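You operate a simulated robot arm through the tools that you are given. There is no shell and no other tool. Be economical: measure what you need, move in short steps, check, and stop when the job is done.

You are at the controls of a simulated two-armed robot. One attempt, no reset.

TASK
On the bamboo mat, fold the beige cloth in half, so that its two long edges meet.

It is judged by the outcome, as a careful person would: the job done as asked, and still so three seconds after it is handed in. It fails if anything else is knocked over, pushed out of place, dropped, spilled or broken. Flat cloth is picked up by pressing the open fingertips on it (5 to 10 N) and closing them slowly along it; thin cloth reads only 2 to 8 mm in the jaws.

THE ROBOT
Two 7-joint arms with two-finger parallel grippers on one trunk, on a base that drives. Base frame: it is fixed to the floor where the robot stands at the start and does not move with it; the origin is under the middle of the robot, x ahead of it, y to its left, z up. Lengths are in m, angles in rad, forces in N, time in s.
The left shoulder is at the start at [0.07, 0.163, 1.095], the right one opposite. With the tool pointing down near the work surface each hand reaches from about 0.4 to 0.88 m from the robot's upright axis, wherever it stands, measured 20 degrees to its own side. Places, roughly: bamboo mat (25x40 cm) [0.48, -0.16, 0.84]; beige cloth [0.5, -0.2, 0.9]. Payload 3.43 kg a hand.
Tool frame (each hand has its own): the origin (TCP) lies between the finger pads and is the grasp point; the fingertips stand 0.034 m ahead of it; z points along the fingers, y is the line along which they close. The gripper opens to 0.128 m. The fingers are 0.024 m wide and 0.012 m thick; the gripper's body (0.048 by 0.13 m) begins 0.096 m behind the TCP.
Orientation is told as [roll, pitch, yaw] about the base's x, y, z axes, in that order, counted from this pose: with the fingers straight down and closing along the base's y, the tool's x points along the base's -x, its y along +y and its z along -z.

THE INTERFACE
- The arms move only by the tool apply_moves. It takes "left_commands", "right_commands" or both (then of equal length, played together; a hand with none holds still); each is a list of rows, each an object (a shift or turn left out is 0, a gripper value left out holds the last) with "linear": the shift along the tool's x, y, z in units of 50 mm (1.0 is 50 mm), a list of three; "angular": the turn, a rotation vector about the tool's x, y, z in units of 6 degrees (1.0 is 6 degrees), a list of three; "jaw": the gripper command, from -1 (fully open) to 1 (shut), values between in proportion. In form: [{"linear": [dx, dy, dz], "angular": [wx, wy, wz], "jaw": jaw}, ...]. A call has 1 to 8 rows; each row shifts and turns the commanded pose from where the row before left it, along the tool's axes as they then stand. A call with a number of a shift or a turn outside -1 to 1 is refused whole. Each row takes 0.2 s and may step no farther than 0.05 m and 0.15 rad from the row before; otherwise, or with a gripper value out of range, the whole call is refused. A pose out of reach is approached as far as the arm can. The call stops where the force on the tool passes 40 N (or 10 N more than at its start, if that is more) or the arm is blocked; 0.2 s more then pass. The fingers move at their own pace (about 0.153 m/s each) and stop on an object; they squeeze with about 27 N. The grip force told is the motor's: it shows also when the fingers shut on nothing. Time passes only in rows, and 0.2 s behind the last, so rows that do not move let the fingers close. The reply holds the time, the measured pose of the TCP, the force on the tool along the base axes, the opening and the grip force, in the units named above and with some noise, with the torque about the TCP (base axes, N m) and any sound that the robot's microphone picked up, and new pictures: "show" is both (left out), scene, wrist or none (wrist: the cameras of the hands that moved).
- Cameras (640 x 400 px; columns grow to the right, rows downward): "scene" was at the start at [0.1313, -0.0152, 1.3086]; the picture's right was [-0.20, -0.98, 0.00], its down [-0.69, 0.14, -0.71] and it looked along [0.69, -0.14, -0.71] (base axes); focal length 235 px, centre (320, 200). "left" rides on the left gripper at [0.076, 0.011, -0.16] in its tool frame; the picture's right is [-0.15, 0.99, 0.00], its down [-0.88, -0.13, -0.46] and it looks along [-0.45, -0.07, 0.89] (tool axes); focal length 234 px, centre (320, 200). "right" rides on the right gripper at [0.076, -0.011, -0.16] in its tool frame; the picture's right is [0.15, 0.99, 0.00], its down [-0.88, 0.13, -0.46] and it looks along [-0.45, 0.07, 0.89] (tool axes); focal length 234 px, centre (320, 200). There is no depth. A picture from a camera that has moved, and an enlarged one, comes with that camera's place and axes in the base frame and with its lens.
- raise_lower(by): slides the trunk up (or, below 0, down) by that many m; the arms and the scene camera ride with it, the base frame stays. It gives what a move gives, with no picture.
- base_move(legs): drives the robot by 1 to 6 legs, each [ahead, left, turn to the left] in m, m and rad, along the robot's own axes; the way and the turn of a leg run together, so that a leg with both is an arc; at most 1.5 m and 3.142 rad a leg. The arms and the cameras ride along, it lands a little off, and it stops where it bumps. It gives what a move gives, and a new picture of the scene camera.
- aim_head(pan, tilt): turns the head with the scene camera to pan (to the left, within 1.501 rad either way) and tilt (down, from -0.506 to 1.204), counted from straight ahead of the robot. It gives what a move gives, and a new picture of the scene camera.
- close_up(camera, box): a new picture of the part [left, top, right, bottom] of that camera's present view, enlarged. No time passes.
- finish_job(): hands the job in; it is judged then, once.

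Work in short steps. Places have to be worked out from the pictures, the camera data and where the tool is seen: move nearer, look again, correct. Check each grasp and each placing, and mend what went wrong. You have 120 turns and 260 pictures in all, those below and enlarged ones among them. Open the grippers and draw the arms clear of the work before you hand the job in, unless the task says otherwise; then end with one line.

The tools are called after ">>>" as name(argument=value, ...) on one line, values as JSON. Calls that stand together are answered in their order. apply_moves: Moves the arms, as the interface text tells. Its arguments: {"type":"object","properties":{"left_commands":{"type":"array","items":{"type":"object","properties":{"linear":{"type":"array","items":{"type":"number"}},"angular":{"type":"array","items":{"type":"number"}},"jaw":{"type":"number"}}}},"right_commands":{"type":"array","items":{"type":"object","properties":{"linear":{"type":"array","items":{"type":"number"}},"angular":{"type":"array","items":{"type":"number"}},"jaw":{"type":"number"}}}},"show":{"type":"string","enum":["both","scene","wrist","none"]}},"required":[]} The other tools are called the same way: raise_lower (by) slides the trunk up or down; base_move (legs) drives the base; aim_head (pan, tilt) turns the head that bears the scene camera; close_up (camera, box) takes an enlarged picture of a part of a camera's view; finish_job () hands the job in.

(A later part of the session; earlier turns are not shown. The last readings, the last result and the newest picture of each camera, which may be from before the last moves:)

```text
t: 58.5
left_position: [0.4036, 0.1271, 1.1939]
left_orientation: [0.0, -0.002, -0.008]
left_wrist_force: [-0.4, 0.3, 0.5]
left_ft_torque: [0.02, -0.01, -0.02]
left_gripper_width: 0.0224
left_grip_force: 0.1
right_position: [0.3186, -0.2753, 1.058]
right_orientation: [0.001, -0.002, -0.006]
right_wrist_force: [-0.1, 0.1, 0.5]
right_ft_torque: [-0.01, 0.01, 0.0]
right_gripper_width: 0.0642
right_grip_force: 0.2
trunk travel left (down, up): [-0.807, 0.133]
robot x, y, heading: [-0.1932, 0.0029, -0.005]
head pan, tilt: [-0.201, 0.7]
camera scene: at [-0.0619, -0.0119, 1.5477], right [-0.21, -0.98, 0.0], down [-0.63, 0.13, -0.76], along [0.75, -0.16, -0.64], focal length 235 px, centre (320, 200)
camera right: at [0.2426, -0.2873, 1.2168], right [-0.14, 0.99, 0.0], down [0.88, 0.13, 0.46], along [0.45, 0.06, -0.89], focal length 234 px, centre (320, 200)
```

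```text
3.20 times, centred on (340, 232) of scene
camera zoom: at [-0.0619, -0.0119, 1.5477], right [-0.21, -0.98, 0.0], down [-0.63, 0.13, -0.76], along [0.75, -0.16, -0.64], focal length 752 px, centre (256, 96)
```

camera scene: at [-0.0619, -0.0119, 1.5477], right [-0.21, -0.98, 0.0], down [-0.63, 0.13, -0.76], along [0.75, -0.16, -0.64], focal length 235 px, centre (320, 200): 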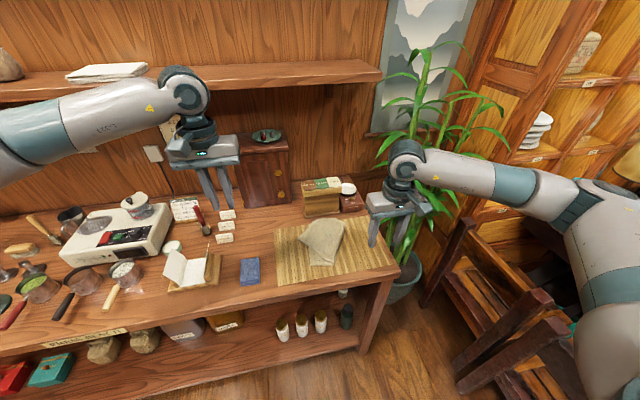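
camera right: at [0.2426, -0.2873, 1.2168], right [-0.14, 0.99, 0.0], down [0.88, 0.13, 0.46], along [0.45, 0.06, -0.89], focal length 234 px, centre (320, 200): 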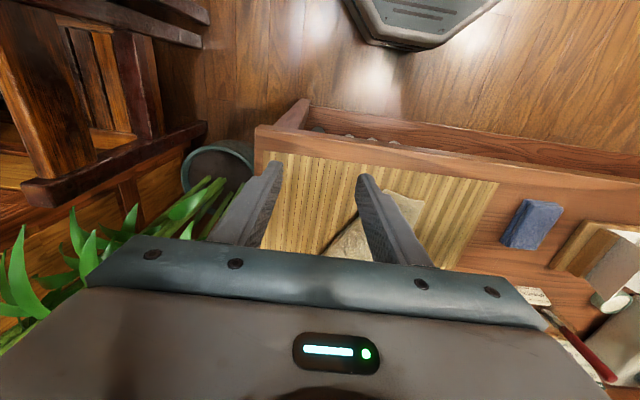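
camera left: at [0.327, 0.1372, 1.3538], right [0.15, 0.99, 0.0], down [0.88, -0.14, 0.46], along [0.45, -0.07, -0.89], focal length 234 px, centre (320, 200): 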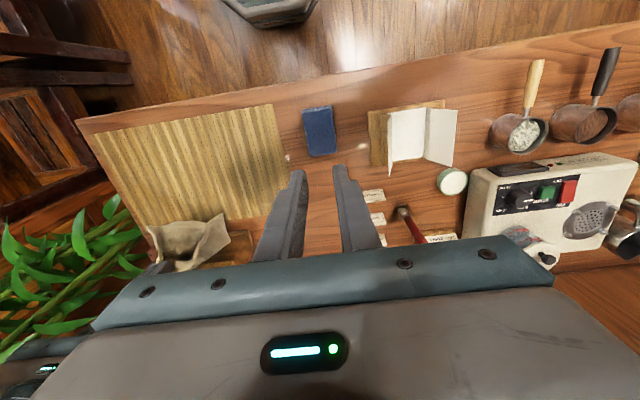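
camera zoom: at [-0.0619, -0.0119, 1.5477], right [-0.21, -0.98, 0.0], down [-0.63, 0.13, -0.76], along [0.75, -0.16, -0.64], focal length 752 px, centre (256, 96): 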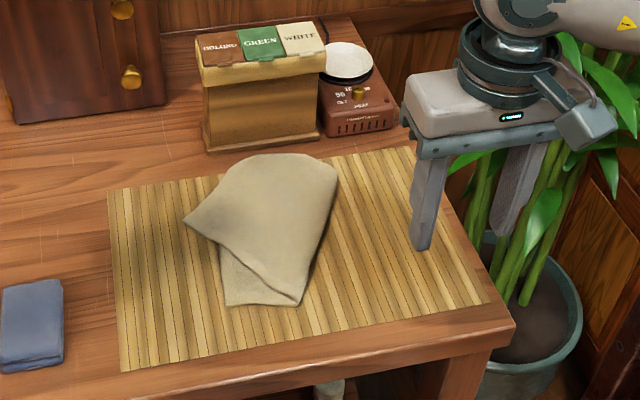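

The picture explains itself: the cloth lies with its left part flat (corners about (0.41,-0.08) and (0.62,-0.12)), and the right part folded diagonally over it, its near-right corner now at about (0.541,-0.054). I'll pick that corner up and fold it back.

>>> apply_moves(right_commands=[{"linear": [-0.636, 0.586, 0.309], "jaw": 0.5}, {"linear": [-0.636, 0.586, 0.309]}, {"linear": [-0.636, 0.586, 0.309]}, {"linear": [-0.636, 0.586, 0.309]}, {"linear": [-0.636, 0.586, 0.309]}, {"linear": [-0.636, 0.586, 0.309]}, {"linear": [-0.636, 0.586, 0.309]}, {}], show="wrist")

```text
t: 60.3
left_position: [0.4034, 0.1254, 1.1949]
left_orientation: [0.0, -0.001, -0.005]
left_wrist_force: [-0.8, 0.6, 0.9]
left_ft_torque: [0.05, -0.03, 0.03]
left_gripper_width: 0.0225
left_grip_force: 0.2
right_position: [0.5402, -0.0729, 0.9492]
right_orientation: [-0.001, -0.003, -0.006]
right_wrist_force: [-0.1, -0.8, 0.8]
right_ft_torque: [-0.01, 0.0, 0.01]
right_gripper_width: 0.0319
right_grip_force: 0.0
trunk travel left (down, up): [-0.807, 0.133]
robot x, y, heading: [-0.1958, 0.0063, -0.005]
head pan, tilt: [-0.201, 0.7]
camera right: at [0.464, -0.0842, 1.1081], right [-0.14, 0.99, 0.0], down [0.88, 0.13, 0.46], along [0.45, 0.07, -0.89], focal length 234 px, centre (320, 200)
```

right: 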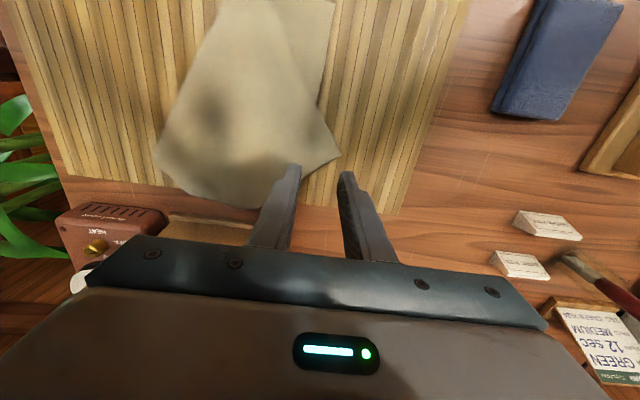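

Corner A measures (0.535,-0.0505). I descend with small correction.

>>> apply_moves(right_commands=[{"linear": [0.12, 0.06, 0.5]}, {"linear": [0, 0, 0.45]}, {"linear": [0, 0, 0.15]}, {}], show="wrist")

```text
t: 61.3
left_position: [0.4036, 0.1272, 1.1946]
left_orientation: [0.001, -0.001, -0.006]
left_wrist_force: [-0.1, 0.5, -0.4]
left_ft_torque: [-0.01, -0.01, -0.04]
left_gripper_width: 0.0225
left_grip_force: 0.0
right_position: [0.5338, -0.0666, 0.8964]
right_orientation: [0.001, 0.0, -0.005]
right_wrist_force: [0.5, -0.4, 0.0]
right_ft_torque: [0.01, -0.01, 0.01]
right_gripper_width: 0.0321
right_grip_force: 0.1
trunk travel left (down, up): [-0.807, 0.133]
robot x, y, heading: [-0.1952, 0.0049, -0.009]
head pan, tilt: [-0.201, 0.7]
camera right: at [0.4585, -0.079, 1.0553], right [-0.14, 0.99, 0.0], down [0.88, 0.13, 0.46], along [0.45, 0.07, -0.89], focal length 234 px, centre (320, 200)
```

right: 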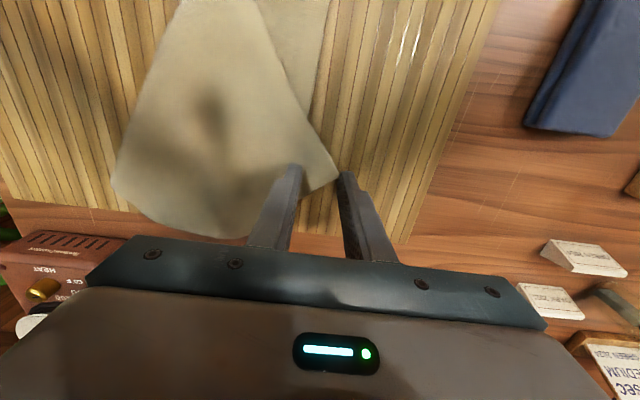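

Corner is between the fingers. Pressing down gently.

>>> apply_moves(right_commands=[{"linear": [0, 0, 0.12]}, {"linear": [0, 0, 0.09]}, {}], show="none")

```text
t: 62.1
left_position: [0.4032, 0.1266, 1.1963]
left_orientation: [0.001, 0.0, -0.008]
left_wrist_force: [-0.5, 0.1, -1.1]
left_ft_torque: [-0.03, -0.02, -0.02]
left_gripper_width: 0.0223
left_grip_force: 0.1
right_position: [0.5359, -0.0664, 0.8886]
right_orientation: [0.001, -0.002, -0.006]
right_wrist_force: [-0.9, -1.3, 8.2]
right_ft_torque: [-0.21, 0.05, -0.03]
right_gripper_width: 0.0324
right_grip_force: 0.4
trunk travel left (down, up): [-0.807, 0.133]
robot x, y, heading: [-0.1967, 0.0056, -0.01]
head pan, tilt: [-0.201, 0.7]
```

8 N – right on target. I close slowly.

>>> apply_moves(right_commands=[{"jaw": 0.56}, {"jaw": 0.63}, {"jaw": 0.7}, {"jaw": 0.78}, {"jaw": 0.86}, {"jaw": 0.94}, {"jaw": 1}, {}], show="wrist")

```text
t: 63.9
left_position: [0.4025, 0.1265, 1.1939]
left_orientation: [0.0, 0.0, -0.007]
left_wrist_force: [-0.5, -0.5, 0.2]
left_ft_torque: [0.01, 0.01, -0.02]
left_gripper_width: 0.0226
left_grip_force: 0.0
right_position: [0.5361, -0.0675, 0.8877]
right_orientation: [0.001, 0.001, -0.003]
right_wrist_force: [0.7, -1.8, 6.0]
right_ft_torque: [-0.11, -0.01, -0.01]
right_gripper_width: 0.0042
right_grip_force: 27.2
trunk travel left (down, up): [-0.807, 0.133]
robot x, y, heading: [-0.1946, 0.0048, -0.009]
head pan, tilt: [-0.201, 0.7]
camera right: at [0.4596, -0.0792, 1.0461], right [-0.14, 0.99, 0.0], down [0.88, 0.13, 0.46], along [0.45, 0.06, -0.89], focal length 234 px, centre (320, 200)
```

right: 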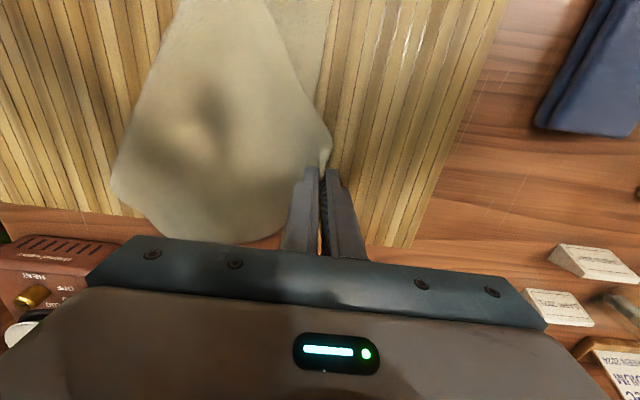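

Held (4.2 mm). I swing the corner up and over to the near right, toward (0.40,-0.33).

>>> apply_moves(right_commands=[{"linear": [0.3, -0.6, -0.6]}, {"linear": [0.34, -0.65, -0.6]}, {"linear": [0.34, -0.65, -0.4]}, {"linear": [0.34, -0.65, -0.1]}, {"linear": [0.34, -0.65, 0.1]}, {"linear": [0.34, -0.65, 0.4]}, {"linear": [0.34, -0.65, 0.4]}, {"linear": [0.3, -0.6, 0.4]}], show="both")

>>> close_up(camera="scene", box=[240, 170, 440, 295])

```text
t: 65.7
left_position: [0.4018, 0.1256, 1.1952]
left_orientation: [-0.001, 0.001, -0.007]
left_wrist_force: [-0.5, -0.6, -0.2]
left_ft_torque: [-0.02, -0.01, -0.03]
left_gripper_width: 0.0225
left_grip_force: 0.2
right_position: [0.4002, -0.323, 0.9019]
right_orientation: [0.002, -0.002, -0.004]
right_wrist_force: [0.2, 0.7, -1.0]
right_ft_torque: [-0.02, 0.01, 0.04]
right_gripper_width: 0.0042
right_grip_force: 26.7
trunk travel left (down, up): [-0.807, 0.133]
robot x, y, heading: [-0.1936, 0.0053, -0.005]
head pan, tilt: [-0.201, 0.7]
camera scene: at [-0.0626, -0.0137, 1.5478], right [-0.21, -0.98, 0.0], down [-0.63, 0.13, -0.76], along [0.75, -0.16, -0.64], focal length 235 px, centre (320, 200)
camera right: at [0.3235, -0.3349, 1.0616], right [-0.14, 0.99, 0.0], down [0.88, 0.13, 0.46], along [0.45, 0.07, -0.89], focal length 234 px, centre (320, 200)
```

scene: 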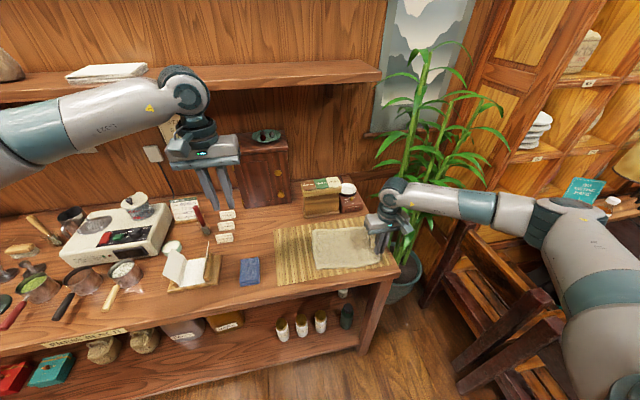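
right: 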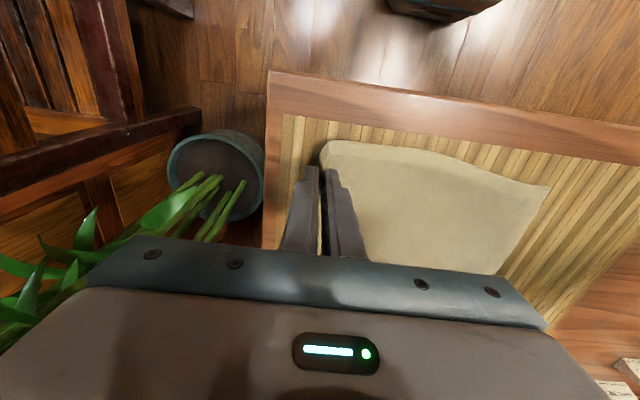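

```text
3.20 times, centred on (340, 232) of scene
camera zoom: at [-0.0626, -0.0137, 1.5478], right [-0.21, -0.98, 0.0], down [-0.63, 0.13, -0.76], along [0.75, -0.16, -0.64], focal length 752 px, centre (256, 96)
```

zoom: 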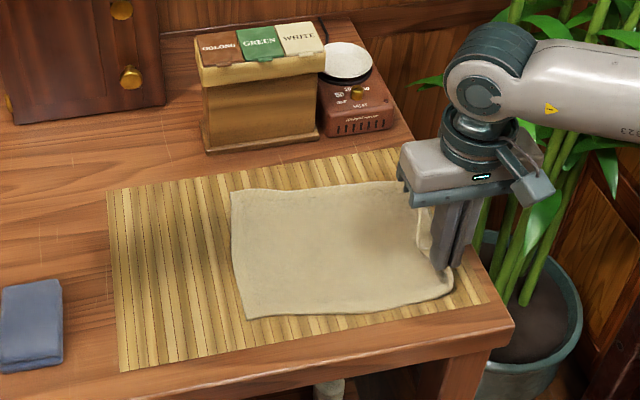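

It unfolded almost perfectly flat. I set the corner down, open wide, and lift straight up.

>>> apply_moves(right_commands=[{"linear": [0, 0, 0.2]}, {}, {"jaw": 0.7}, {"jaw": 0.3}, {}, {"linear": [0, 0, -0.4]}, {"linear": [0, 0, -0.9]}, {"linear": [0, 0, -0.9]}], show="none")

>>> apply_moves(right_commands=[{"linear": [0.9, -0.2, -0.3]}, {"linear": [0.9, -0.2, -0.3]}, {}], show="both")

>>> close_up(camera="scene", box=[240, 170, 440, 295])

```text
t: 67.5
left_position: [0.4035, 0.1267, 1.1934]
left_orientation: [0.001, 0.0, -0.007]
left_wrist_force: [-0.7, 0.2, -0.3]
left_ft_torque: [0.01, -0.02, 0.0]
left_gripper_width: 0.0223
left_grip_force: 0.0
right_position: [0.402, -0.3226, 1.0069]
right_orientation: [0.0, -0.001, -0.003]
right_wrist_force: [-0.3, 0.5, 0.4]
right_ft_torque: [0.0, -0.03, 0.0]
right_gripper_width: 0.045
right_grip_force: 0.0
trunk travel left (down, up): [-0.807, 0.133]
robot x, y, heading: [-0.1932, 0.005, -0.009]
head pan, tilt: [-0.201, 0.7]
```

```text
t: 68.3
left_position: [0.4058, 0.1276, 1.1937]
left_orientation: [0.002, 0.001, -0.008]
left_wrist_force: [0.8, -0.3, 0.1]
left_ft_torque: [-0.01, 0.0, -0.01]
left_gripper_width: 0.022
left_grip_force: 0.0
right_position: [0.3099, -0.3415, 1.0388]
right_orientation: [0.001, 0.001, -0.006]
right_wrist_force: [0.4, -0.6, -0.7]
right_ft_torque: [-0.01, 0.02, 0.0]
right_gripper_width: 0.0448
right_grip_force: 0.1
trunk travel left (down, up): [-0.807, 0.133]
robot x, y, heading: [-0.1954, 0.0048, -0.006]
head pan, tilt: [-0.201, 0.7]
camera scene: at [-0.0597, -0.0116, 1.5474], right [-0.21, -0.98, 0.0], down [-0.63, 0.13, -0.76], along [0.75, -0.16, -0.65], focal length 235 px, centre (320, 200)
camera right: at [0.2338, -0.3519, 1.1985], right [-0.14, 0.99, 0.0], down [0.88, 0.13, 0.45], along [0.45, 0.06, -0.89], focal length 234 px, centre (320, 200)
```

scene: 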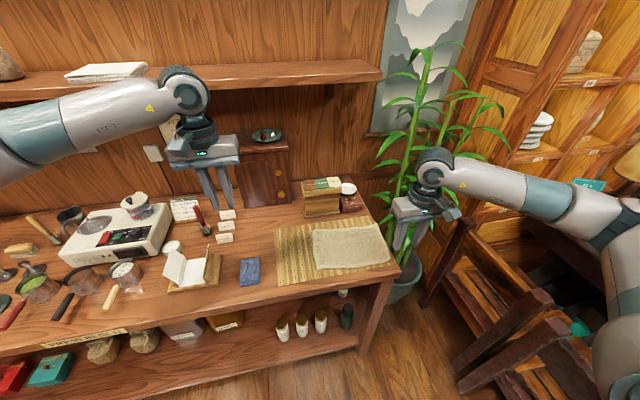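
right: 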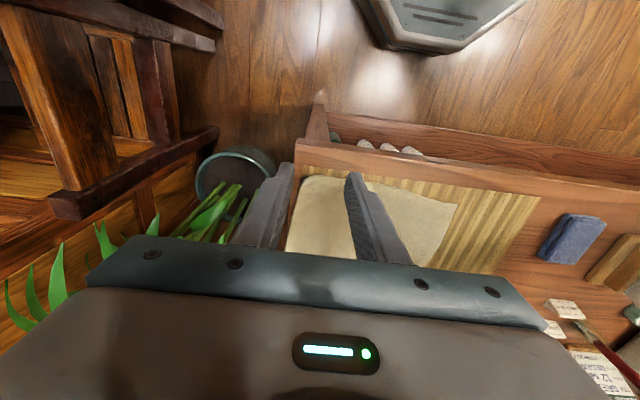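

```text
3.20 times, centred on (340, 232) of scene
camera zoom: at [-0.0597, -0.0116, 1.5474], right [-0.21, -0.98, 0.0], down [-0.63, 0.13, -0.76], along [0.75, -0.16, -0.65], focal length 752 px, centre (256, 96)
```

zoom: 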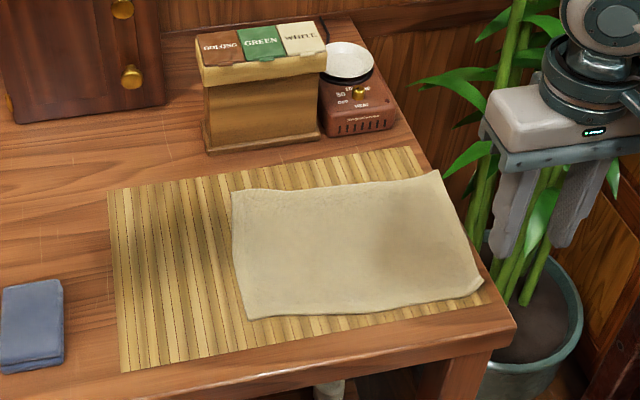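

The cloth is flat again: corners about (0.571,-0.116), (0.550,-0.379), (0.378,-0.362), (0.392,-0.099). It lies a bit too far right on the mat, so I'll pinch the middle of its left edge with the left hand and slide it back about 5 cm.

>>> apply_moves(left_commands=[{"linear": [-0.196, -0.6175, 0.61], "jaw": 0.5}, {"linear": [-0.196, -0.6175, 0.61]}, {"linear": [-0.196, -0.6175, 0.61]}, {"linear": [-0.196, -0.6175, 0.61]}, {"linear": [-0.196, -0.6175, 0.61]}, {"linear": [-0.196, -0.6175, 0.61]}, {"linear": [-0.196, -0.6175, 0.61]}, {"linear": [-0.196, -0.6175, 0.61]}], show="wrist")

```text
t: 70.1
left_position: [0.4802, -0.1256, 0.9505]
left_orientation: [0.002, 0.0, -0.006]
left_wrist_force: [0.4, -0.9, 0.5]
left_ft_torque: [0.04, -0.02, 0.0]
left_gripper_width: 0.0323
left_grip_force: 0.2
right_position: [0.3088, -0.3424, 1.0397]
right_orientation: [0.002, -0.001, -0.004]
right_wrist_force: [-0.3, -0.1, 0.0]
right_ft_torque: [0.03, 0.01, 0.04]
right_gripper_width: 0.0445
right_grip_force: 0.0
trunk travel left (down, up): [-0.807, 0.133]
robot x, y, heading: [-0.1974, 0.0098, -0.006]
head pan, tilt: [-0.201, 0.7]
camera left: at [0.4022, -0.1129, 1.111], right [0.15, 0.99, 0.0], down [0.88, -0.14, 0.46], along [0.45, -0.07, -0.89], focal length 234 px, centre (320, 200)
```

left: 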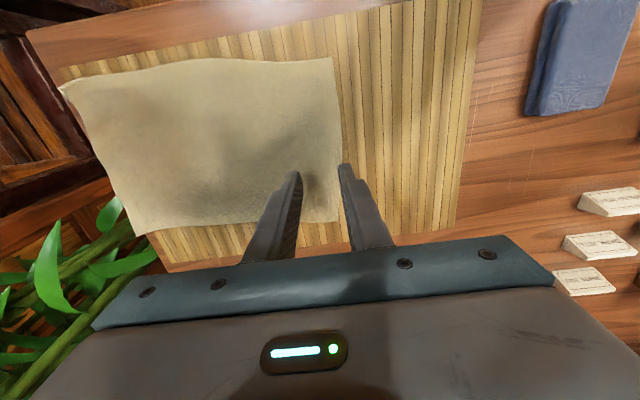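

Left edge is at y≈-0.104 here. I descend and press.

>>> apply_moves(left_commands=[{"linear": [0, 0.14, 0.5]}, {"linear": [0, 0, 0.5]}, {"linear": [0, 0, 0.18]}, {"linear": [0, 0, 0.09]}, {}], show="none")

```text
t: 71.3
left_position: [0.4767, -0.1149, 0.8891]
left_orientation: [0.001, -0.001, -0.006]
left_wrist_force: [-0.3, -0.5, 0.4]
left_ft_torque: [0.02, -0.03, 0.01]
left_gripper_width: 0.0318
left_grip_force: 0.1
right_position: [0.3084, -0.3411, 1.0407]
right_orientation: [0.0, 0.001, -0.004]
right_wrist_force: [0.3, -0.9, -0.4]
right_ft_torque: [-0.01, 0.03, -0.02]
right_gripper_width: 0.0449
right_grip_force: 0.1
trunk travel left (down, up): [-0.807, 0.133]
robot x, y, heading: [-0.1946, 0.0049, -0.007]
head pan, tilt: [-0.201, 0.7]
```

No contact yet; 3.5 mm lower.

>>> apply_moves(left_commands=[{"linear": [0, 0, 0.07]}, {}], show="none")

```text
t: 71.9
left_position: [0.4781, -0.1142, 0.8865]
left_orientation: [-0.003, -0.002, -0.007]
left_wrist_force: [-0.9, 1.6, 11.3]
left_ft_torque: [-0.06, 0.0, 0.02]
left_gripper_width: 0.0315
left_grip_force: 0.1
right_position: [0.307, -0.3403, 1.0406]
right_orientation: [0.0, -0.003, -0.004]
right_wrist_force: [-0.2, -0.1, -0.1]
right_ft_torque: [-0.01, 0.0, -0.01]
right_gripper_width: 0.0447
right_grip_force: 0.1
trunk travel left (down, up): [-0.807, 0.133]
robot x, y, heading: [-0.1949, 0.0036, -0.004]
head pan, tilt: [-0.201, 0.7]
```

About 11 N; ease 0.5 mm, close slowly, then draw 50 mm to the left just clear of the mat.

>>> apply_moves(left_commands=[{"linear": [0, 0, -0.012], "jaw": 0.56}, {"jaw": 0.63}, {"jaw": 0.7}, {"jaw": 0.78}, {"jaw": 0.86}, {"jaw": 0.94}, {"jaw": 1}, {}], show="none")

>>> apply_moves(left_commands=[{"linear": [0, 0, -0.12]}, {"linear": [0, 0.2, 0]}, {"linear": [0, 0.2, 0]}, {"linear": [0, 0.2, 0]}, {"linear": [0, 0.2, 0]}, {"linear": [0, 0.2, 0]}, {}], show="both")

>>> close_up(camera="scene", box=[240, 170, 440, 295])

```text
t: 73.7
left_position: [0.4779, -0.115, 0.8866]
left_orientation: [0.0, -0.002, -0.006]
left_wrist_force: [0.5, -1.1, 16.5]
left_ft_torque: [-0.15, -0.03, -0.02]
left_gripper_width: 0.005
left_grip_force: 27.3
right_position: [0.3063, -0.3418, 1.0416]
right_orientation: [-0.001, -0.001, -0.006]
right_wrist_force: [-1.1, -0.6, 0.2]
right_ft_torque: [0.0, 0.02, 0.01]
right_gripper_width: 0.045
right_grip_force: 0.1
trunk travel left (down, up): [-0.807, 0.133]
robot x, y, heading: [-0.1974, 0.0037, -0.006]
head pan, tilt: [-0.201, 0.7]
```

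```text
t: 75.3
left_position: [0.4795, -0.0643, 0.8923]
left_orientation: [0.001, 0.0, -0.008]
left_wrist_force: [0.4, -0.4, 0.3]
left_ft_torque: [0.03, 0.01, -0.06]
left_gripper_width: 0.0048
left_grip_force: 27.0
right_position: [0.3089, -0.3426, 1.0397]
right_orientation: [0.0, 0.0, -0.006]
right_wrist_force: [0.2, 0.3, 0.3]
right_ft_torque: [-0.04, 0.01, 0.02]
right_gripper_width: 0.0446
right_grip_force: 0.1
trunk travel left (down, up): [-0.807, 0.133]
robot x, y, heading: [-0.1944, 0.0058, -0.011]
head pan, tilt: [-0.201, 0.7]
camera scene: at [-0.062, -0.0129, 1.5477], right [-0.21, -0.98, 0.0], down [-0.63, 0.13, -0.76], along [0.75, -0.16, -0.64], focal length 235 px, centre (320, 200)
camera left: at [0.404, -0.0535, 1.0506], right [0.15, 0.99, 0.0], down [0.88, -0.14, 0.46], along [0.45, -0.07, -0.89], focal length 234 px, centre (320, 200)
```

scene: 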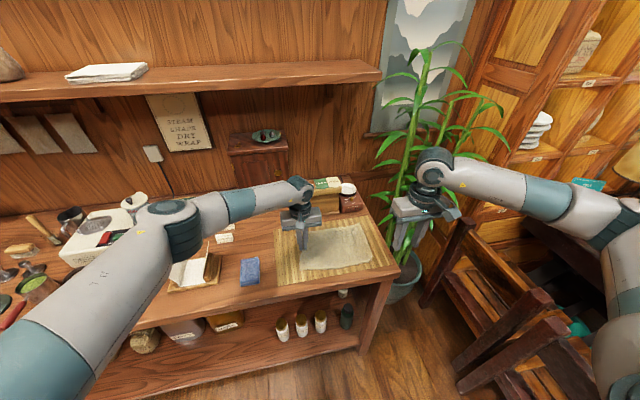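
left: 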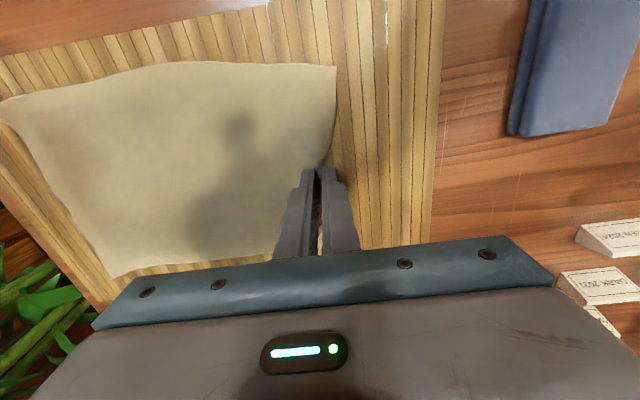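

```text
3.20 times, centred on (340, 232) of scene
camera zoom: at [-0.062, -0.0129, 1.5477], right [-0.21, -0.98, 0.0], down [-0.63, 0.13, -0.76], along [0.75, -0.16, -0.64], focal length 752 px, centre (256, 96)
```

zoom: 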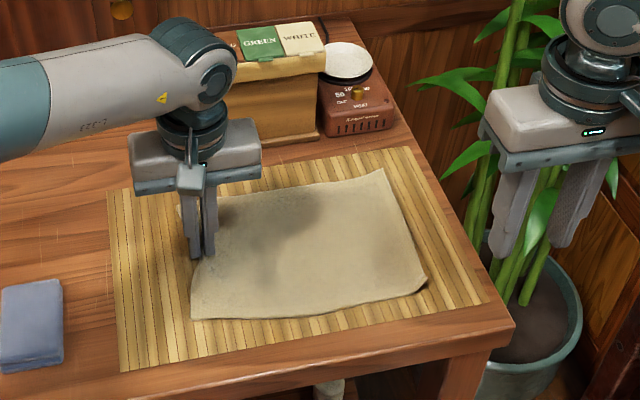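

It slid nicely back onto the mat. I lower, release wide, and lift the left hand straight up.

>>> apply_moves(left_commands=[{"linear": [0, 0, 0.06]}, {"jaw": 0.7}, {"jaw": 0.3}, {}, {"linear": [0, 0, -0.4]}, {"linear": [0, 0, -0.9]}, {"linear": [0, 0.6, -0.7]}, {"linear": [0, 0.8, -0.5]}], show="none")

>>> close_up(camera="scene", box=[240, 170, 440, 295])

```text
t: 77.1
left_position: [0.4772, 0.0077, 1.0139]
left_orientation: [-0.002, 0.001, -0.007]
left_wrist_force: [0.6, -0.2, -0.1]
left_ft_torque: [-0.04, 0.02, -0.03]
left_gripper_width: 0.0448
left_grip_force: 0.1
right_position: [0.3081, -0.3398, 1.0392]
right_orientation: [-0.003, 0.001, -0.004]
right_wrist_force: [0.0, 0.5, -0.5]
right_ft_torque: [-0.04, -0.02, -0.01]
right_gripper_width: 0.0449
right_grip_force: 0.0
trunk travel left (down, up): [-0.807, 0.133]
robot x, y, heading: [-0.1972, 0.0055, -0.008]
head pan, tilt: [-0.201, 0.7]
```

```text
3.20 times, centred on (340, 232) of scene
camera zoom: at [-0.0625, -0.01, 1.5477], right [-0.21, -0.98, 0.0], down [-0.63, 0.13, -0.77], along [0.75, -0.16, -0.64], focal length 752 px, centre (256, 96)
```

zoom: 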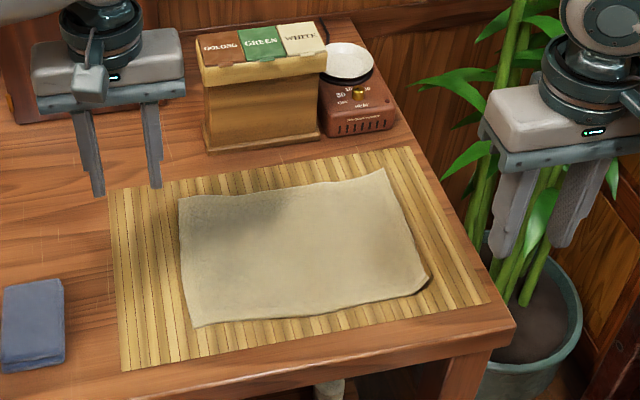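

The cloth is flat with corners near (0.578,-0.051), (0.570,-0.311), (0.387,-0.303), (0.391,-0.042). I bring both hands high over the far corners, then lower the trunk so that the shoulders end up lower, which allows more forward pitch at the end.

>>> apply_moves(left_commands=[{"linear": [-0.286, -0.254, -0.417], "jaw": 0.5}, {"linear": [-0.286, -0.254, -0.417]}, {"linear": [-0.286, -0.254, -0.417]}, {"linear": [-0.286, -0.254, -0.417]}, {"linear": [-0.286, -0.254, -0.417]}, {"linear": [-0.286, -0.254, -0.417]}, {"linear": [-0.286, -0.254, -0.417]}, {}], right_commands=[{"linear": [-0.754, 0.169, -0.343], "jaw": 0.5}, {"linear": [-0.754, 0.169, -0.343]}, {"linear": [-0.754, 0.169, -0.343]}, {"linear": [-0.754, 0.169, -0.343]}, {"linear": [-0.754, 0.169, -0.343]}, {"linear": [-0.754, 0.169, -0.343]}, {"linear": [-0.754, 0.169, -0.343]}, {}], show="none")

>>> raise_lower(by=-0.2)

>>> apply_moves(left_commands=[{"linear": [0, 0, -0.8]}, {"linear": [0, 0, -0.8]}, {"linear": [0, 0, -0.8]}, {}], right_commands=[{"linear": [0, 0, -0.8]}, {"linear": [0, 0, -0.8]}, {"linear": [0, 0, -0.8]}, {}], show="none")

>>> raise_lower(by=-0.13)

>>> close_up(camera="left", box=[0, 0, 640, 400])

>>> close_up(camera="right", box=[0, 0, 640, 400])

```text
t: 78.9
left_position: [0.5689, -0.0776, 1.1571]
left_orientation: [-0.002, -0.002, -0.007]
left_wrist_force: [-0.2, -0.9, 0.8]
left_ft_torque: [0.02, 0.0, 0.0]
left_gripper_width: 0.0319
left_grip_force: 0.1
left hand out of reach, approached as far as the arm can: row 7
right_position: [0.5789, -0.2836, 1.1557]
right_orientation: [0.0, 0.0, -0.004]
right_wrist_force: [-0.5, -0.7, -0.5]
right_ft_torque: [0.0, 0.0, -0.02]
right_gripper_width: 0.032
right_grip_force: 0.0
trunk travel left (down, up): [-0.807, 0.133]
robot x, y, heading: [-0.1976, 0.0027, -0.005]
head pan, tilt: [-0.201, 0.7]
```

```text
t: 81.1
left_position: [0.5695, -0.0777, 0.9585]
left_orientation: [0.0, 0.001, -0.007]
left_wrist_force: [0.1, -0.5, -0.4]
left_ft_torque: [-0.01, 0.02, 0.01]
left_gripper_width: 0.0321
left_grip_force: 0.1
right_position: [0.5788, -0.2845, 0.9558]
right_orientation: [-0.001, -0.001, -0.005]
right_wrist_force: [-0.6, 0.7, 0.6]
right_ft_torque: [0.01, 0.03, 0.02]
right_gripper_width: 0.0316
right_grip_force: 0.1
trunk travel left (down, up): [-0.607, 0.333]
robot x, y, heading: [-0.1983, 0.001, -0.01]
head pan, tilt: [-0.201, 0.7]
```

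```text
t: 82.1
left_position: [0.5584, -0.0685, 1.0521]
left_orientation: [-0.001, 0.001, -0.009]
left_wrist_force: [0.0, -0.2, -0.3]
left_ft_torque: [0.01, 0.04, -0.03]
left_gripper_width: 0.0319
left_grip_force: 0.0
left hand out of reach, approached as far as the arm can: row 1, 2, 3
right_position: [0.5796, -0.2868, 1.075]
right_orientation: [0.002, 0.001, -0.005]
right_wrist_force: [0.2, -0.5, 0.3]
right_ft_torque: [0.0, 0.03, 0.01]
right_gripper_width: 0.0319
right_grip_force: 0.0
trunk travel left (down, up): [-0.607, 0.333]
robot x, y, heading: [-0.1971, 0.0045, -0.006]
head pan, tilt: [-0.201, 0.7]
```

```text
t: 83.7
left_position: [0.5572, -0.0688, 0.9228]
left_orientation: [0.0, 0.001, -0.007]
left_wrist_force: [0.4, 0.1, 0.1]
left_ft_torque: [-0.01, -0.01, 0.01]
left_gripper_width: 0.032
left_grip_force: 0.0
right_position: [0.5798, -0.2868, 0.946]
right_orientation: [0.001, -0.001, -0.006]
right_wrist_force: [0.7, 0.0, -0.3]
right_ft_torque: [-0.05, 0.01, -0.02]
right_gripper_width: 0.0318
right_grip_force: 0.1
trunk travel left (down, up): [-0.477, 0.463]
robot x, y, heading: [-0.1968, 0.0031, -0.01]
head pan, tilt: [-0.201, 0.7]
```

```text
1.00 times, centred on (320, 200) of left (not enlarged: the box is as wide or as high as the picture)
camera zoom: at [0.4811, -0.0572, 1.0823], right [0.15, 0.99, 0.0], down [0.88, -0.14, 0.46], along [0.45, -0.07, -0.89], focal length 234 px, centre (320, 200)
```

zoom: 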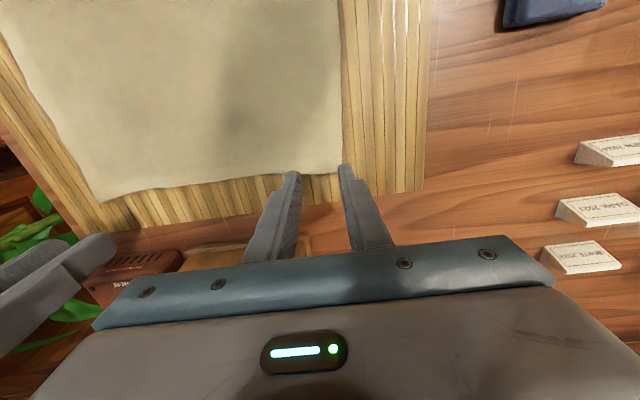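

```text
1.00 times, centred on (320, 200) of right (not enlarged: the box is as wide or as high as the picture)
camera zoom: at [0.5029, -0.2978, 1.1046], right [-0.14, 0.99, 0.0], down [0.88, 0.13, 0.46], along [0.45, 0.07, -0.89], focal length 234 px, centre (320, 200)
```

zoom: 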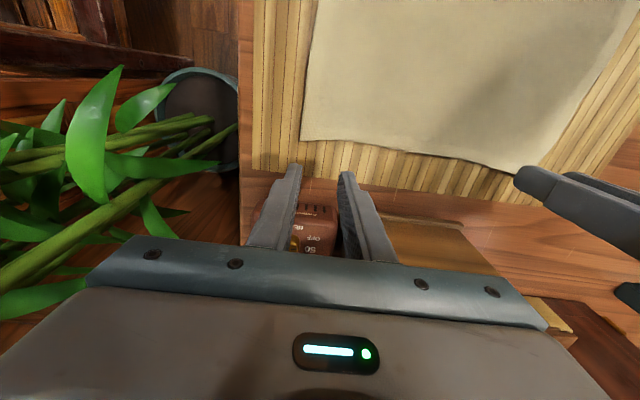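

The left arm is near its reach limit; I retract both hands 6–7 cm, drive forward 0.07 m and look again. Corners now measure (0.569,-0.049) and (0.561,-0.307).

>>> apply_moves(left_commands=[{"linear": [0.6, -0.12, -0.2]}, {"linear": [0.6, -0.12, -0.2]}, {}], right_commands=[{"linear": [0.9, 0.1, 0]}, {"linear": [0.9, 0.1, 0]}, {}], show="none")

>>> base_move(legs=[[0.07, 0, 0]])

```text
t: 84.5
left_position: [0.4988, -0.0817, 0.9416]
left_orientation: [0.002, 0.003, -0.004]
left_wrist_force: [0.5, 0.8, -0.7]
left_ft_torque: [0.0, 0.03, -0.03]
left_gripper_width: 0.0319
left_grip_force: 0.0
right_position: [0.49, -0.2788, 0.9444]
right_orientation: [0.0, 0.001, -0.005]
right_wrist_force: [0.4, 0.9, 0.2]
right_ft_torque: [0.0, 0.04, 0.03]
right_gripper_width: 0.0318
right_grip_force: 0.1
trunk travel left (down, up): [-0.477, 0.463]
robot x, y, heading: [-0.195, 0.0078, -0.005]
head pan, tilt: [-0.201, 0.7]
```

```text
t: 85.5
left_position: [0.5684, -0.0823, 0.9409]
left_orientation: [-0.001, 0.002, -0.005]
left_wrist_force: [-0.3, 0.7, -0.3]
left_ft_torque: [0.0, 0.05, 0.04]
left_gripper_width: 0.0321
left_grip_force: 0.0
right_position: [0.5601, -0.2794, 0.9446]
right_orientation: [0.0, 0.003, -0.007]
right_wrist_force: [0.0, 0.4, -0.5]
right_ft_torque: [-0.04, 0.04, 0.0]
right_gripper_width: 0.0322
right_grip_force: 0.0
trunk travel left (down, up): [-0.477, 0.463]
robot x, y, heading: [-0.1276, 0.0072, -0.007]
head pan, tilt: [-0.201, 0.7]
camera scene: at [0.0096, -0.0128, 1.2175], right [-0.21, -0.98, 0.0], down [-0.63, 0.13, -0.76], along [0.75, -0.16, -0.65], focal length 235 px, centre (320, 200)
```

scene: 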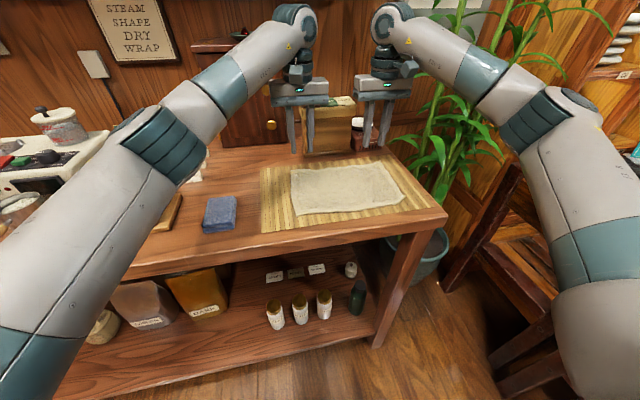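

Hands are now nearly over the targets. Descend to just above the cloth and check with wrist cameras.

>>> apply_moves(left_commands=[{"linear": [0, 0, 0.5]}, {"linear": [0, 0, 0.44]}, {}], right_commands=[{"linear": [-0.03, 0, 0.5]}, {"linear": [0, 0, 0.5]}, {}], show="wrist")

```text
t: 86.3
left_position: [0.5669, -0.0832, 0.896]
left_orientation: [0.0, 0.0, -0.006]
left_wrist_force: [0.6, 0.0, 0.1]
left_ft_torque: [-0.01, 0.0, 0.02]
left_gripper_width: 0.0319
left_grip_force: 0.0
right_position: [0.5598, -0.2785, 0.8932]
right_orientation: [-0.001, 0.001, -0.004]
right_wrist_force: [0.6, -0.3, 0.6]
right_ft_torque: [0.01, -0.01, -0.01]
right_gripper_width: 0.0319
right_grip_force: 0.0
trunk travel left (down, up): [-0.477, 0.463]
robot x, y, heading: [-0.1265, 0.005, -0.007]
head pan, tilt: [-0.201, 0.7]
camera right: at [0.4826, -0.2903, 1.0529], right [-0.14, 0.99, 0.0], down [0.88, 0.13, 0.46], along [0.45, 0.07, -0.89], focal length 234 px, centre (320, 200)
camera left: at [0.4906, -0.0709, 1.0549], right [0.15, 0.99, 0.0], down [0.88, -0.14, 0.46], along [0.45, -0.07, -0.89], focal length 234 px, centre (320, 200)
```

right: 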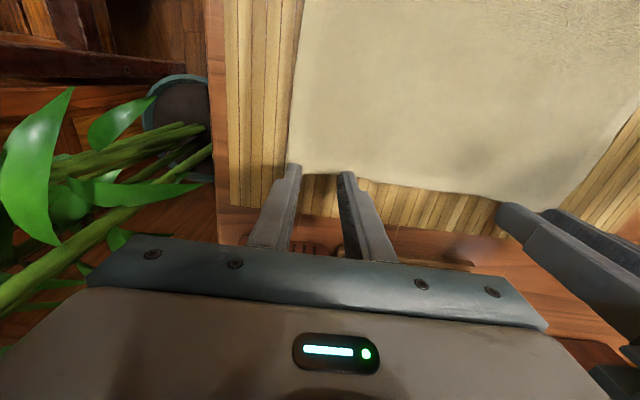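
left: 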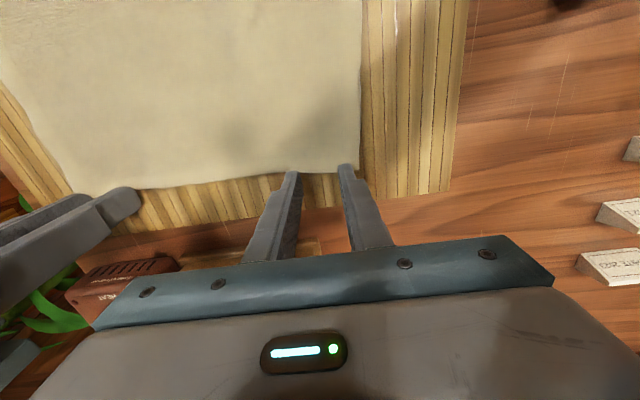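

Edges at x≈0.566 and 0.559, fingers overlapping about 11 mm; I move 3 mm further on and press down.

>>> apply_moves(left_commands=[{"linear": [0.06, 0, 0.12]}, {"linear": [0, 0, 0.08]}, {}], right_commands=[{"linear": [0.06, 0, 0.08]}, {"linear": [0, 0, 0.07]}, {}], show="none")

```text
t: 87.1
left_position: [0.5642, -0.0831, 0.8867]
left_orientation: [-0.002, -0.001, -0.008]
left_wrist_force: [4.0, -1.2, 11.7]
left_ft_torque: [0.04, -0.03, -0.02]
left_gripper_width: 0.0318
left_grip_force: 0.2
right_position: [0.5576, -0.2791, 0.8876]
right_orientation: [-0.001, -0.002, -0.007]
right_wrist_force: [0.6, 1.0, 1.5]
right_ft_torque: [0.04, 0.02, -0.03]
right_gripper_width: 0.0322
right_grip_force: 0.0
trunk travel left (down, up): [-0.477, 0.463]
robot x, y, heading: [-0.1262, 0.0041, -0.006]
head pan, tilt: [-0.201, 0.7]
```

Left 11.7 N, right 1.5 N; I balance them and close slowly.

>>> apply_moves(left_commands=[{"linear": [0, 0, -0.016]}, {"jaw": 0.56}, {"jaw": 0.63}, {"jaw": 0.7}, {"jaw": 0.78}, {"jaw": 0.86}, {"jaw": 0.94}, {"jaw": 1}], right_commands=[{"linear": [0, 0, 0.028]}, {"jaw": 0.56}, {"jaw": 0.63}, {"jaw": 0.7}, {"jaw": 0.78}, {"jaw": 0.86}, {"jaw": 0.94}, {"jaw": 1}], show="wrist")

```text
t: 88.9
left_position: [0.5637, -0.0813, 0.8863]
left_orientation: [0.001, 0.0, -0.005]
left_wrist_force: [0.1, -1.2, 7.5]
left_ft_torque: [-0.01, 0.05, -0.01]
left_gripper_width: 0.0035
left_grip_force: 26.7
right_position: [0.5565, -0.2794, 0.8876]
right_orientation: [0.0, -0.002, -0.005]
right_wrist_force: [-0.4, 0.5, 6.2]
right_ft_torque: [0.02, 0.09, 0.01]
right_gripper_width: 0.0001
right_grip_force: 27.7
trunk travel left (down, up): [-0.477, 0.463]
robot x, y, heading: [-0.1285, 0.0042, -0.007]
head pan, tilt: [-0.201, 0.7]
camera right: at [0.4802, -0.2911, 1.0462], right [-0.14, 0.99, 0.0], down [0.88, 0.13, 0.46], along [0.45, 0.06, -0.89], focal length 234 px, centre (320, 200)
camera left: at [0.4873, -0.0698, 1.0461], right [0.15, 0.99, 0.0], down [0.88, -0.14, 0.46], along [0.45, -0.07, -0.89], focal length 234 px, centre (320, 200)
```

right: 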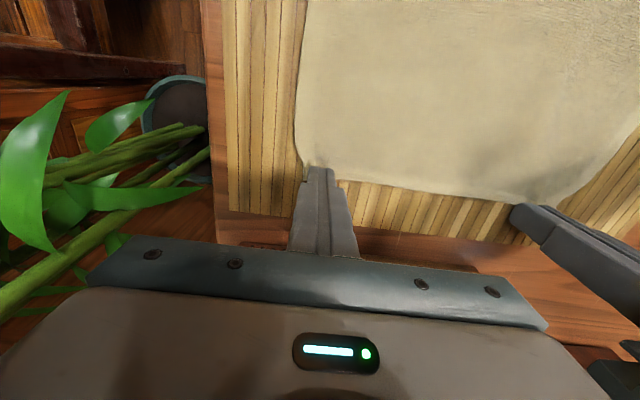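
left: 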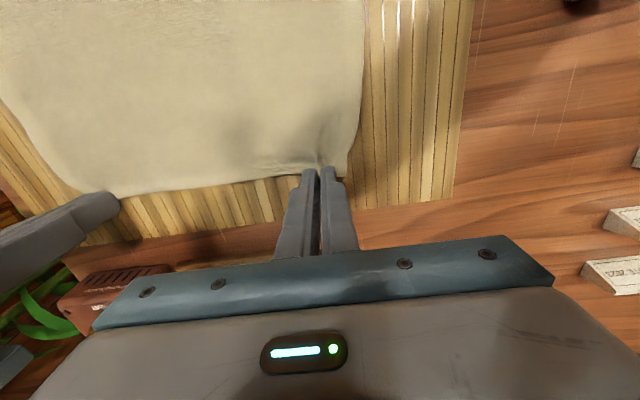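

Left holds (3.5 mm), right missed. I lift the right hand, reopen, move it 6 mm further onto the cloth and press again.

>>> apply_moves(right_commands=[{"linear": [0, 0, -0.25]}, {"jaw": 0.5}, {}, {"linear": [0.12, 0.1, 0.1]}, {"linear": [0, 0, 0.1]}, {"linear": [0, 0, 0.06]}, {}], show="wrist")

```text
t: 90.5
left_position: [0.564, -0.0815, 0.8868]
left_orientation: [0.0, -0.002, -0.007]
left_wrist_force: [1.1, -0.6, 3.1]
left_ft_torque: [0.01, -0.02, -0.02]
left_gripper_width: 0.0034
left_grip_force: 27.0
right_position: [0.5499, -0.2758, 0.8873]
right_orientation: [0.001, -0.006, -0.006]
right_wrist_force: [-2.3, -1.1, 15.9]
right_ft_torque: [-0.06, 0.11, 0.0]
right_gripper_width: 0.0321
right_grip_force: 0.0
trunk travel left (down, up): [-0.477, 0.463]
robot x, y, heading: [-0.1249, 0.0032, -0.004]
head pan, tilt: [-0.201, 0.7]
camera right: at [0.4729, -0.2864, 1.0455], right [-0.14, 0.99, 0.0], down [0.88, 0.13, 0.46], along [0.46, 0.07, -0.89], focal length 234 px, centre (320, 200)
```

right: 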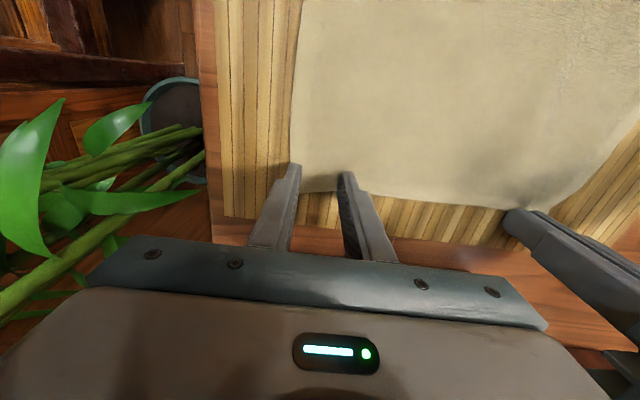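

The outer finger sits right on the cloth's side edge. I shift 9 mm inward and press to about 9 N.

>>> apply_moves(right_commands=[{"linear": [0, 0, -0.16]}, {"linear": [0, 0.18, 0]}, {"linear": [0, 0, 0.13]}, {}], show="none")

```text
t: 91.5
left_position: [0.5632, -0.0811, 0.8871]
left_orientation: [0.0, -0.002, -0.006]
left_wrist_force: [0.6, -0.7, 4.8]
left_ft_torque: [0.05, -0.01, -0.03]
left_gripper_width: 0.0037
left_grip_force: 27.2
right_position: [0.5507, -0.2643, 0.8878]
right_orientation: [-0.002, -0.002, -0.006]
right_wrist_force: [-1.7, -0.3, 8.6]
right_ft_torque: [-0.04, 0.09, -0.01]
right_gripper_width: 0.0322
right_grip_force: 0.0
trunk travel left (down, up): [-0.477, 0.463]
robot x, y, heading: [-0.1262, 0.0029, -0.005]
head pan, tilt: [-0.201, 0.7]
```

8.6 N: closing slowly.

>>> apply_moves(right_commands=[{"jaw": 0.56}, {"jaw": 0.63}, {"jaw": 0.7}, {"jaw": 0.78}, {"jaw": 0.86}, {"jaw": 0.94}, {"jaw": 1}, {}], show="wrist")

```text
t: 93.3
left_position: [0.563, -0.0816, 0.8867]
left_orientation: [-0.002, 0.001, -0.007]
left_wrist_force: [1.5, -7.7, 4.5]
left_ft_torque: [-0.25, -0.02, 0.08]
left_gripper_width: 0.0036
left_grip_force: 27.1
right_position: [0.5522, -0.2641, 0.8879]
right_orientation: [0.0, -0.002, -0.004]
right_wrist_force: [0.1, 8.8, 9.6]
right_ft_torque: [0.27, 0.05, 0.05]
right_gripper_width: 0.0038
right_grip_force: 26.7
trunk travel left (down, up): [-0.477, 0.463]
robot x, y, heading: [-0.1274, 0.0049, -0.01]
head pan, tilt: [-0.201, 0.7]
camera right: at [0.475, -0.2751, 1.0459], right [-0.14, 0.99, 0.0], down [0.88, 0.13, 0.46], along [0.45, 0.07, -0.89], focal length 234 px, centre (320, 200)
```

right: 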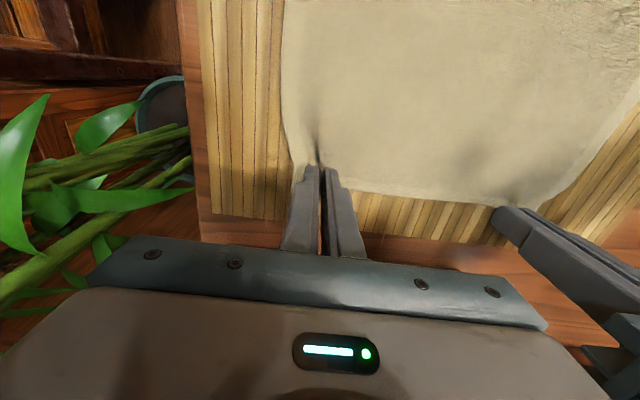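

Both corners are held (3.6 and 3.8 mm). Now I lift and pitch along the arc, easing inward to release the tension.

>>> apply_moves(left_commands=[{"linear": [0.111, -0.03, -0.2], "angular": [0, -1, 0]}, {"linear": [0.09, -0.03, -0.203], "angular": [0, -1, 0]}, {"linear": [0.069, -0.03, -0.204], "angular": [0, -1, 0]}, {"linear": [0.047, -0.02, -0.202], "angular": [0, -1, 0]}, {}], right_commands=[{"linear": [0.111, 0.03, -0.2], "angular": [0, -1, 0]}, {"linear": [0.09, 0.03, -0.203], "angular": [0, -1, 0]}, {"linear": [0.069, 0.03, -0.204], "angular": [0, -1, 0]}, {"linear": [0.047, 0.02, -0.202], "angular": [0, -1, 0]}, {}], show="none")

>>> apply_moves(left_commands=[{"linear": [0.132, 0, -0.158], "angular": [0, -1, 0]}, {"linear": [0.115, 0, -0.164], "angular": [0, -1, 0]}, {"linear": [0.097, 0, -0.168], "angular": [0, -1, 0]}, {"linear": [0.08, 0, -0.169], "angular": [0, -1, 0]}, {"linear": [0.062, 0, -0.169], "angular": [0, -1, 0]}, {"linear": [0.045, 0, -0.168], "angular": [0, -1, 0]}, {}], right_commands=[{"linear": [0.132, 0, -0.158], "angular": [0, -1, 0]}, {"linear": [0.115, 0, -0.164], "angular": [0, -1, 0]}, {"linear": [0.097, 0, -0.168], "angular": [0, -1, 0]}, {"linear": [0.08, 0, -0.169], "angular": [0, -1, 0]}, {"linear": [0.062, 0, -0.169], "angular": [0, -1, 0]}, {"linear": [0.045, 0, -0.168], "angular": [0, -1, 0]}, {}], show="both")

```text
t: 94.5
left_position: [0.5433, -0.088, 0.9246]
left_orientation: [0.0, -0.419, -0.005]
left_wrist_force: [0.5, -0.9, -0.8]
left_ft_torque: [-0.03, 0.0, 0.02]
left_gripper_width: 0.0034
left_grip_force: 26.8
right_position: [0.5293, -0.2589, 0.9243]
right_orientation: [0.001, -0.42, -0.003]
right_wrist_force: [-0.6, 0.3, -0.4]
right_ft_torque: [-0.03, 0.03, 0.04]
right_gripper_width: 0.0037
right_grip_force: 26.9
trunk travel left (down, up): [-0.477, 0.463]
robot x, y, heading: [-0.1251, 0.0024, -0.008]
head pan, tilt: [-0.201, 0.7]
```

```text
t: 96.1
left_position: [0.4912, -0.0869, 0.9471]
left_orientation: [-0.003, -1.046, -0.005]
left_wrist_force: [-0.4, -0.2, 0.1]
left_ft_torque: [0.01, 0.01, -0.01]
left_gripper_width: 0.0033
left_grip_force: 26.9
right_position: [0.4755, -0.2588, 0.9479]
right_orientation: [0.003, -1.047, -0.004]
right_wrist_force: [0.2, -0.3, 0.4]
right_ft_torque: [-0.02, -0.02, 0.02]
right_gripper_width: 0.004
right_grip_force: 27.0
trunk travel left (down, up): [-0.477, 0.463]
robot x, y, heading: [-0.127, 0.0039, -0.004]
head pan, tilt: [-0.201, 0.7]
camera scene: at [0.0085, -0.0125, 1.2176], right [-0.2, -0.98, 0.0], down [-0.63, 0.13, -0.76], along [0.75, -0.16, -0.64], focal length 235 px, centre (320, 200)
camera right: at [0.2997, -0.2697, 0.9617], right [-0.07, 0.99, -0.13], down [0.04, 0.13, 0.99], along [1.0, 0.06, -0.05], focal length 234 px, centre (320, 200)
camera left: at [0.3144, -0.0751, 0.9608], right [0.08, 0.99, 0.13], down [0.04, -0.13, 0.99], along [1.0, -0.07, -0.05], focal length 234 px, centre (320, 200)
```

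scene: 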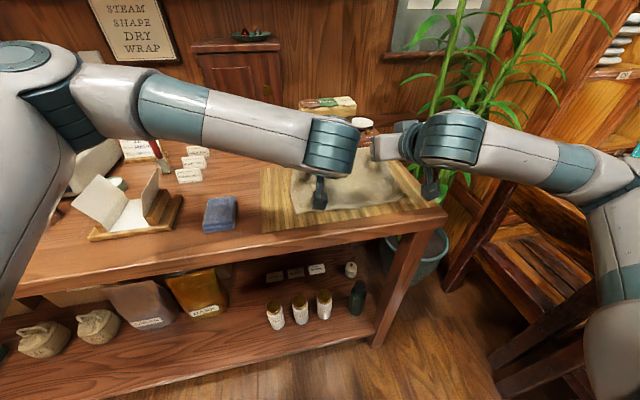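
right: 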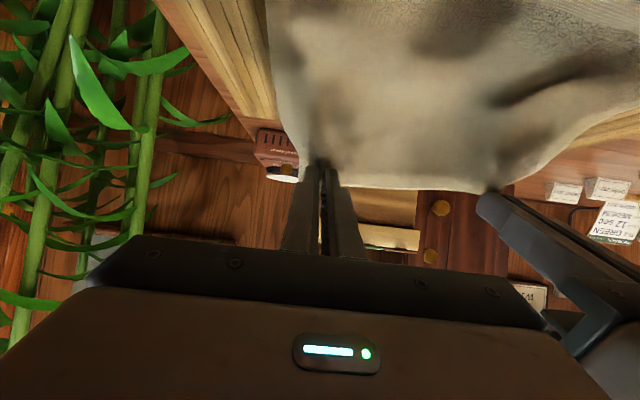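
left: 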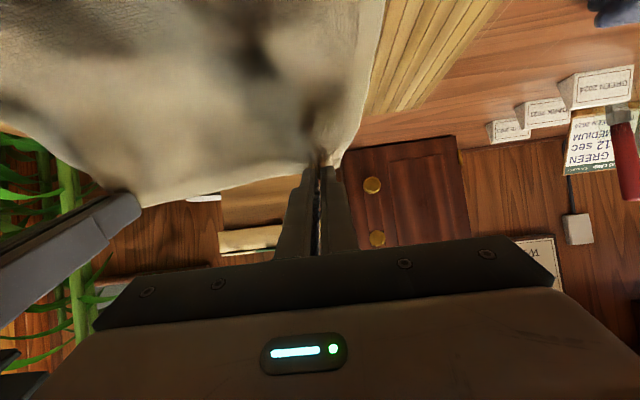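

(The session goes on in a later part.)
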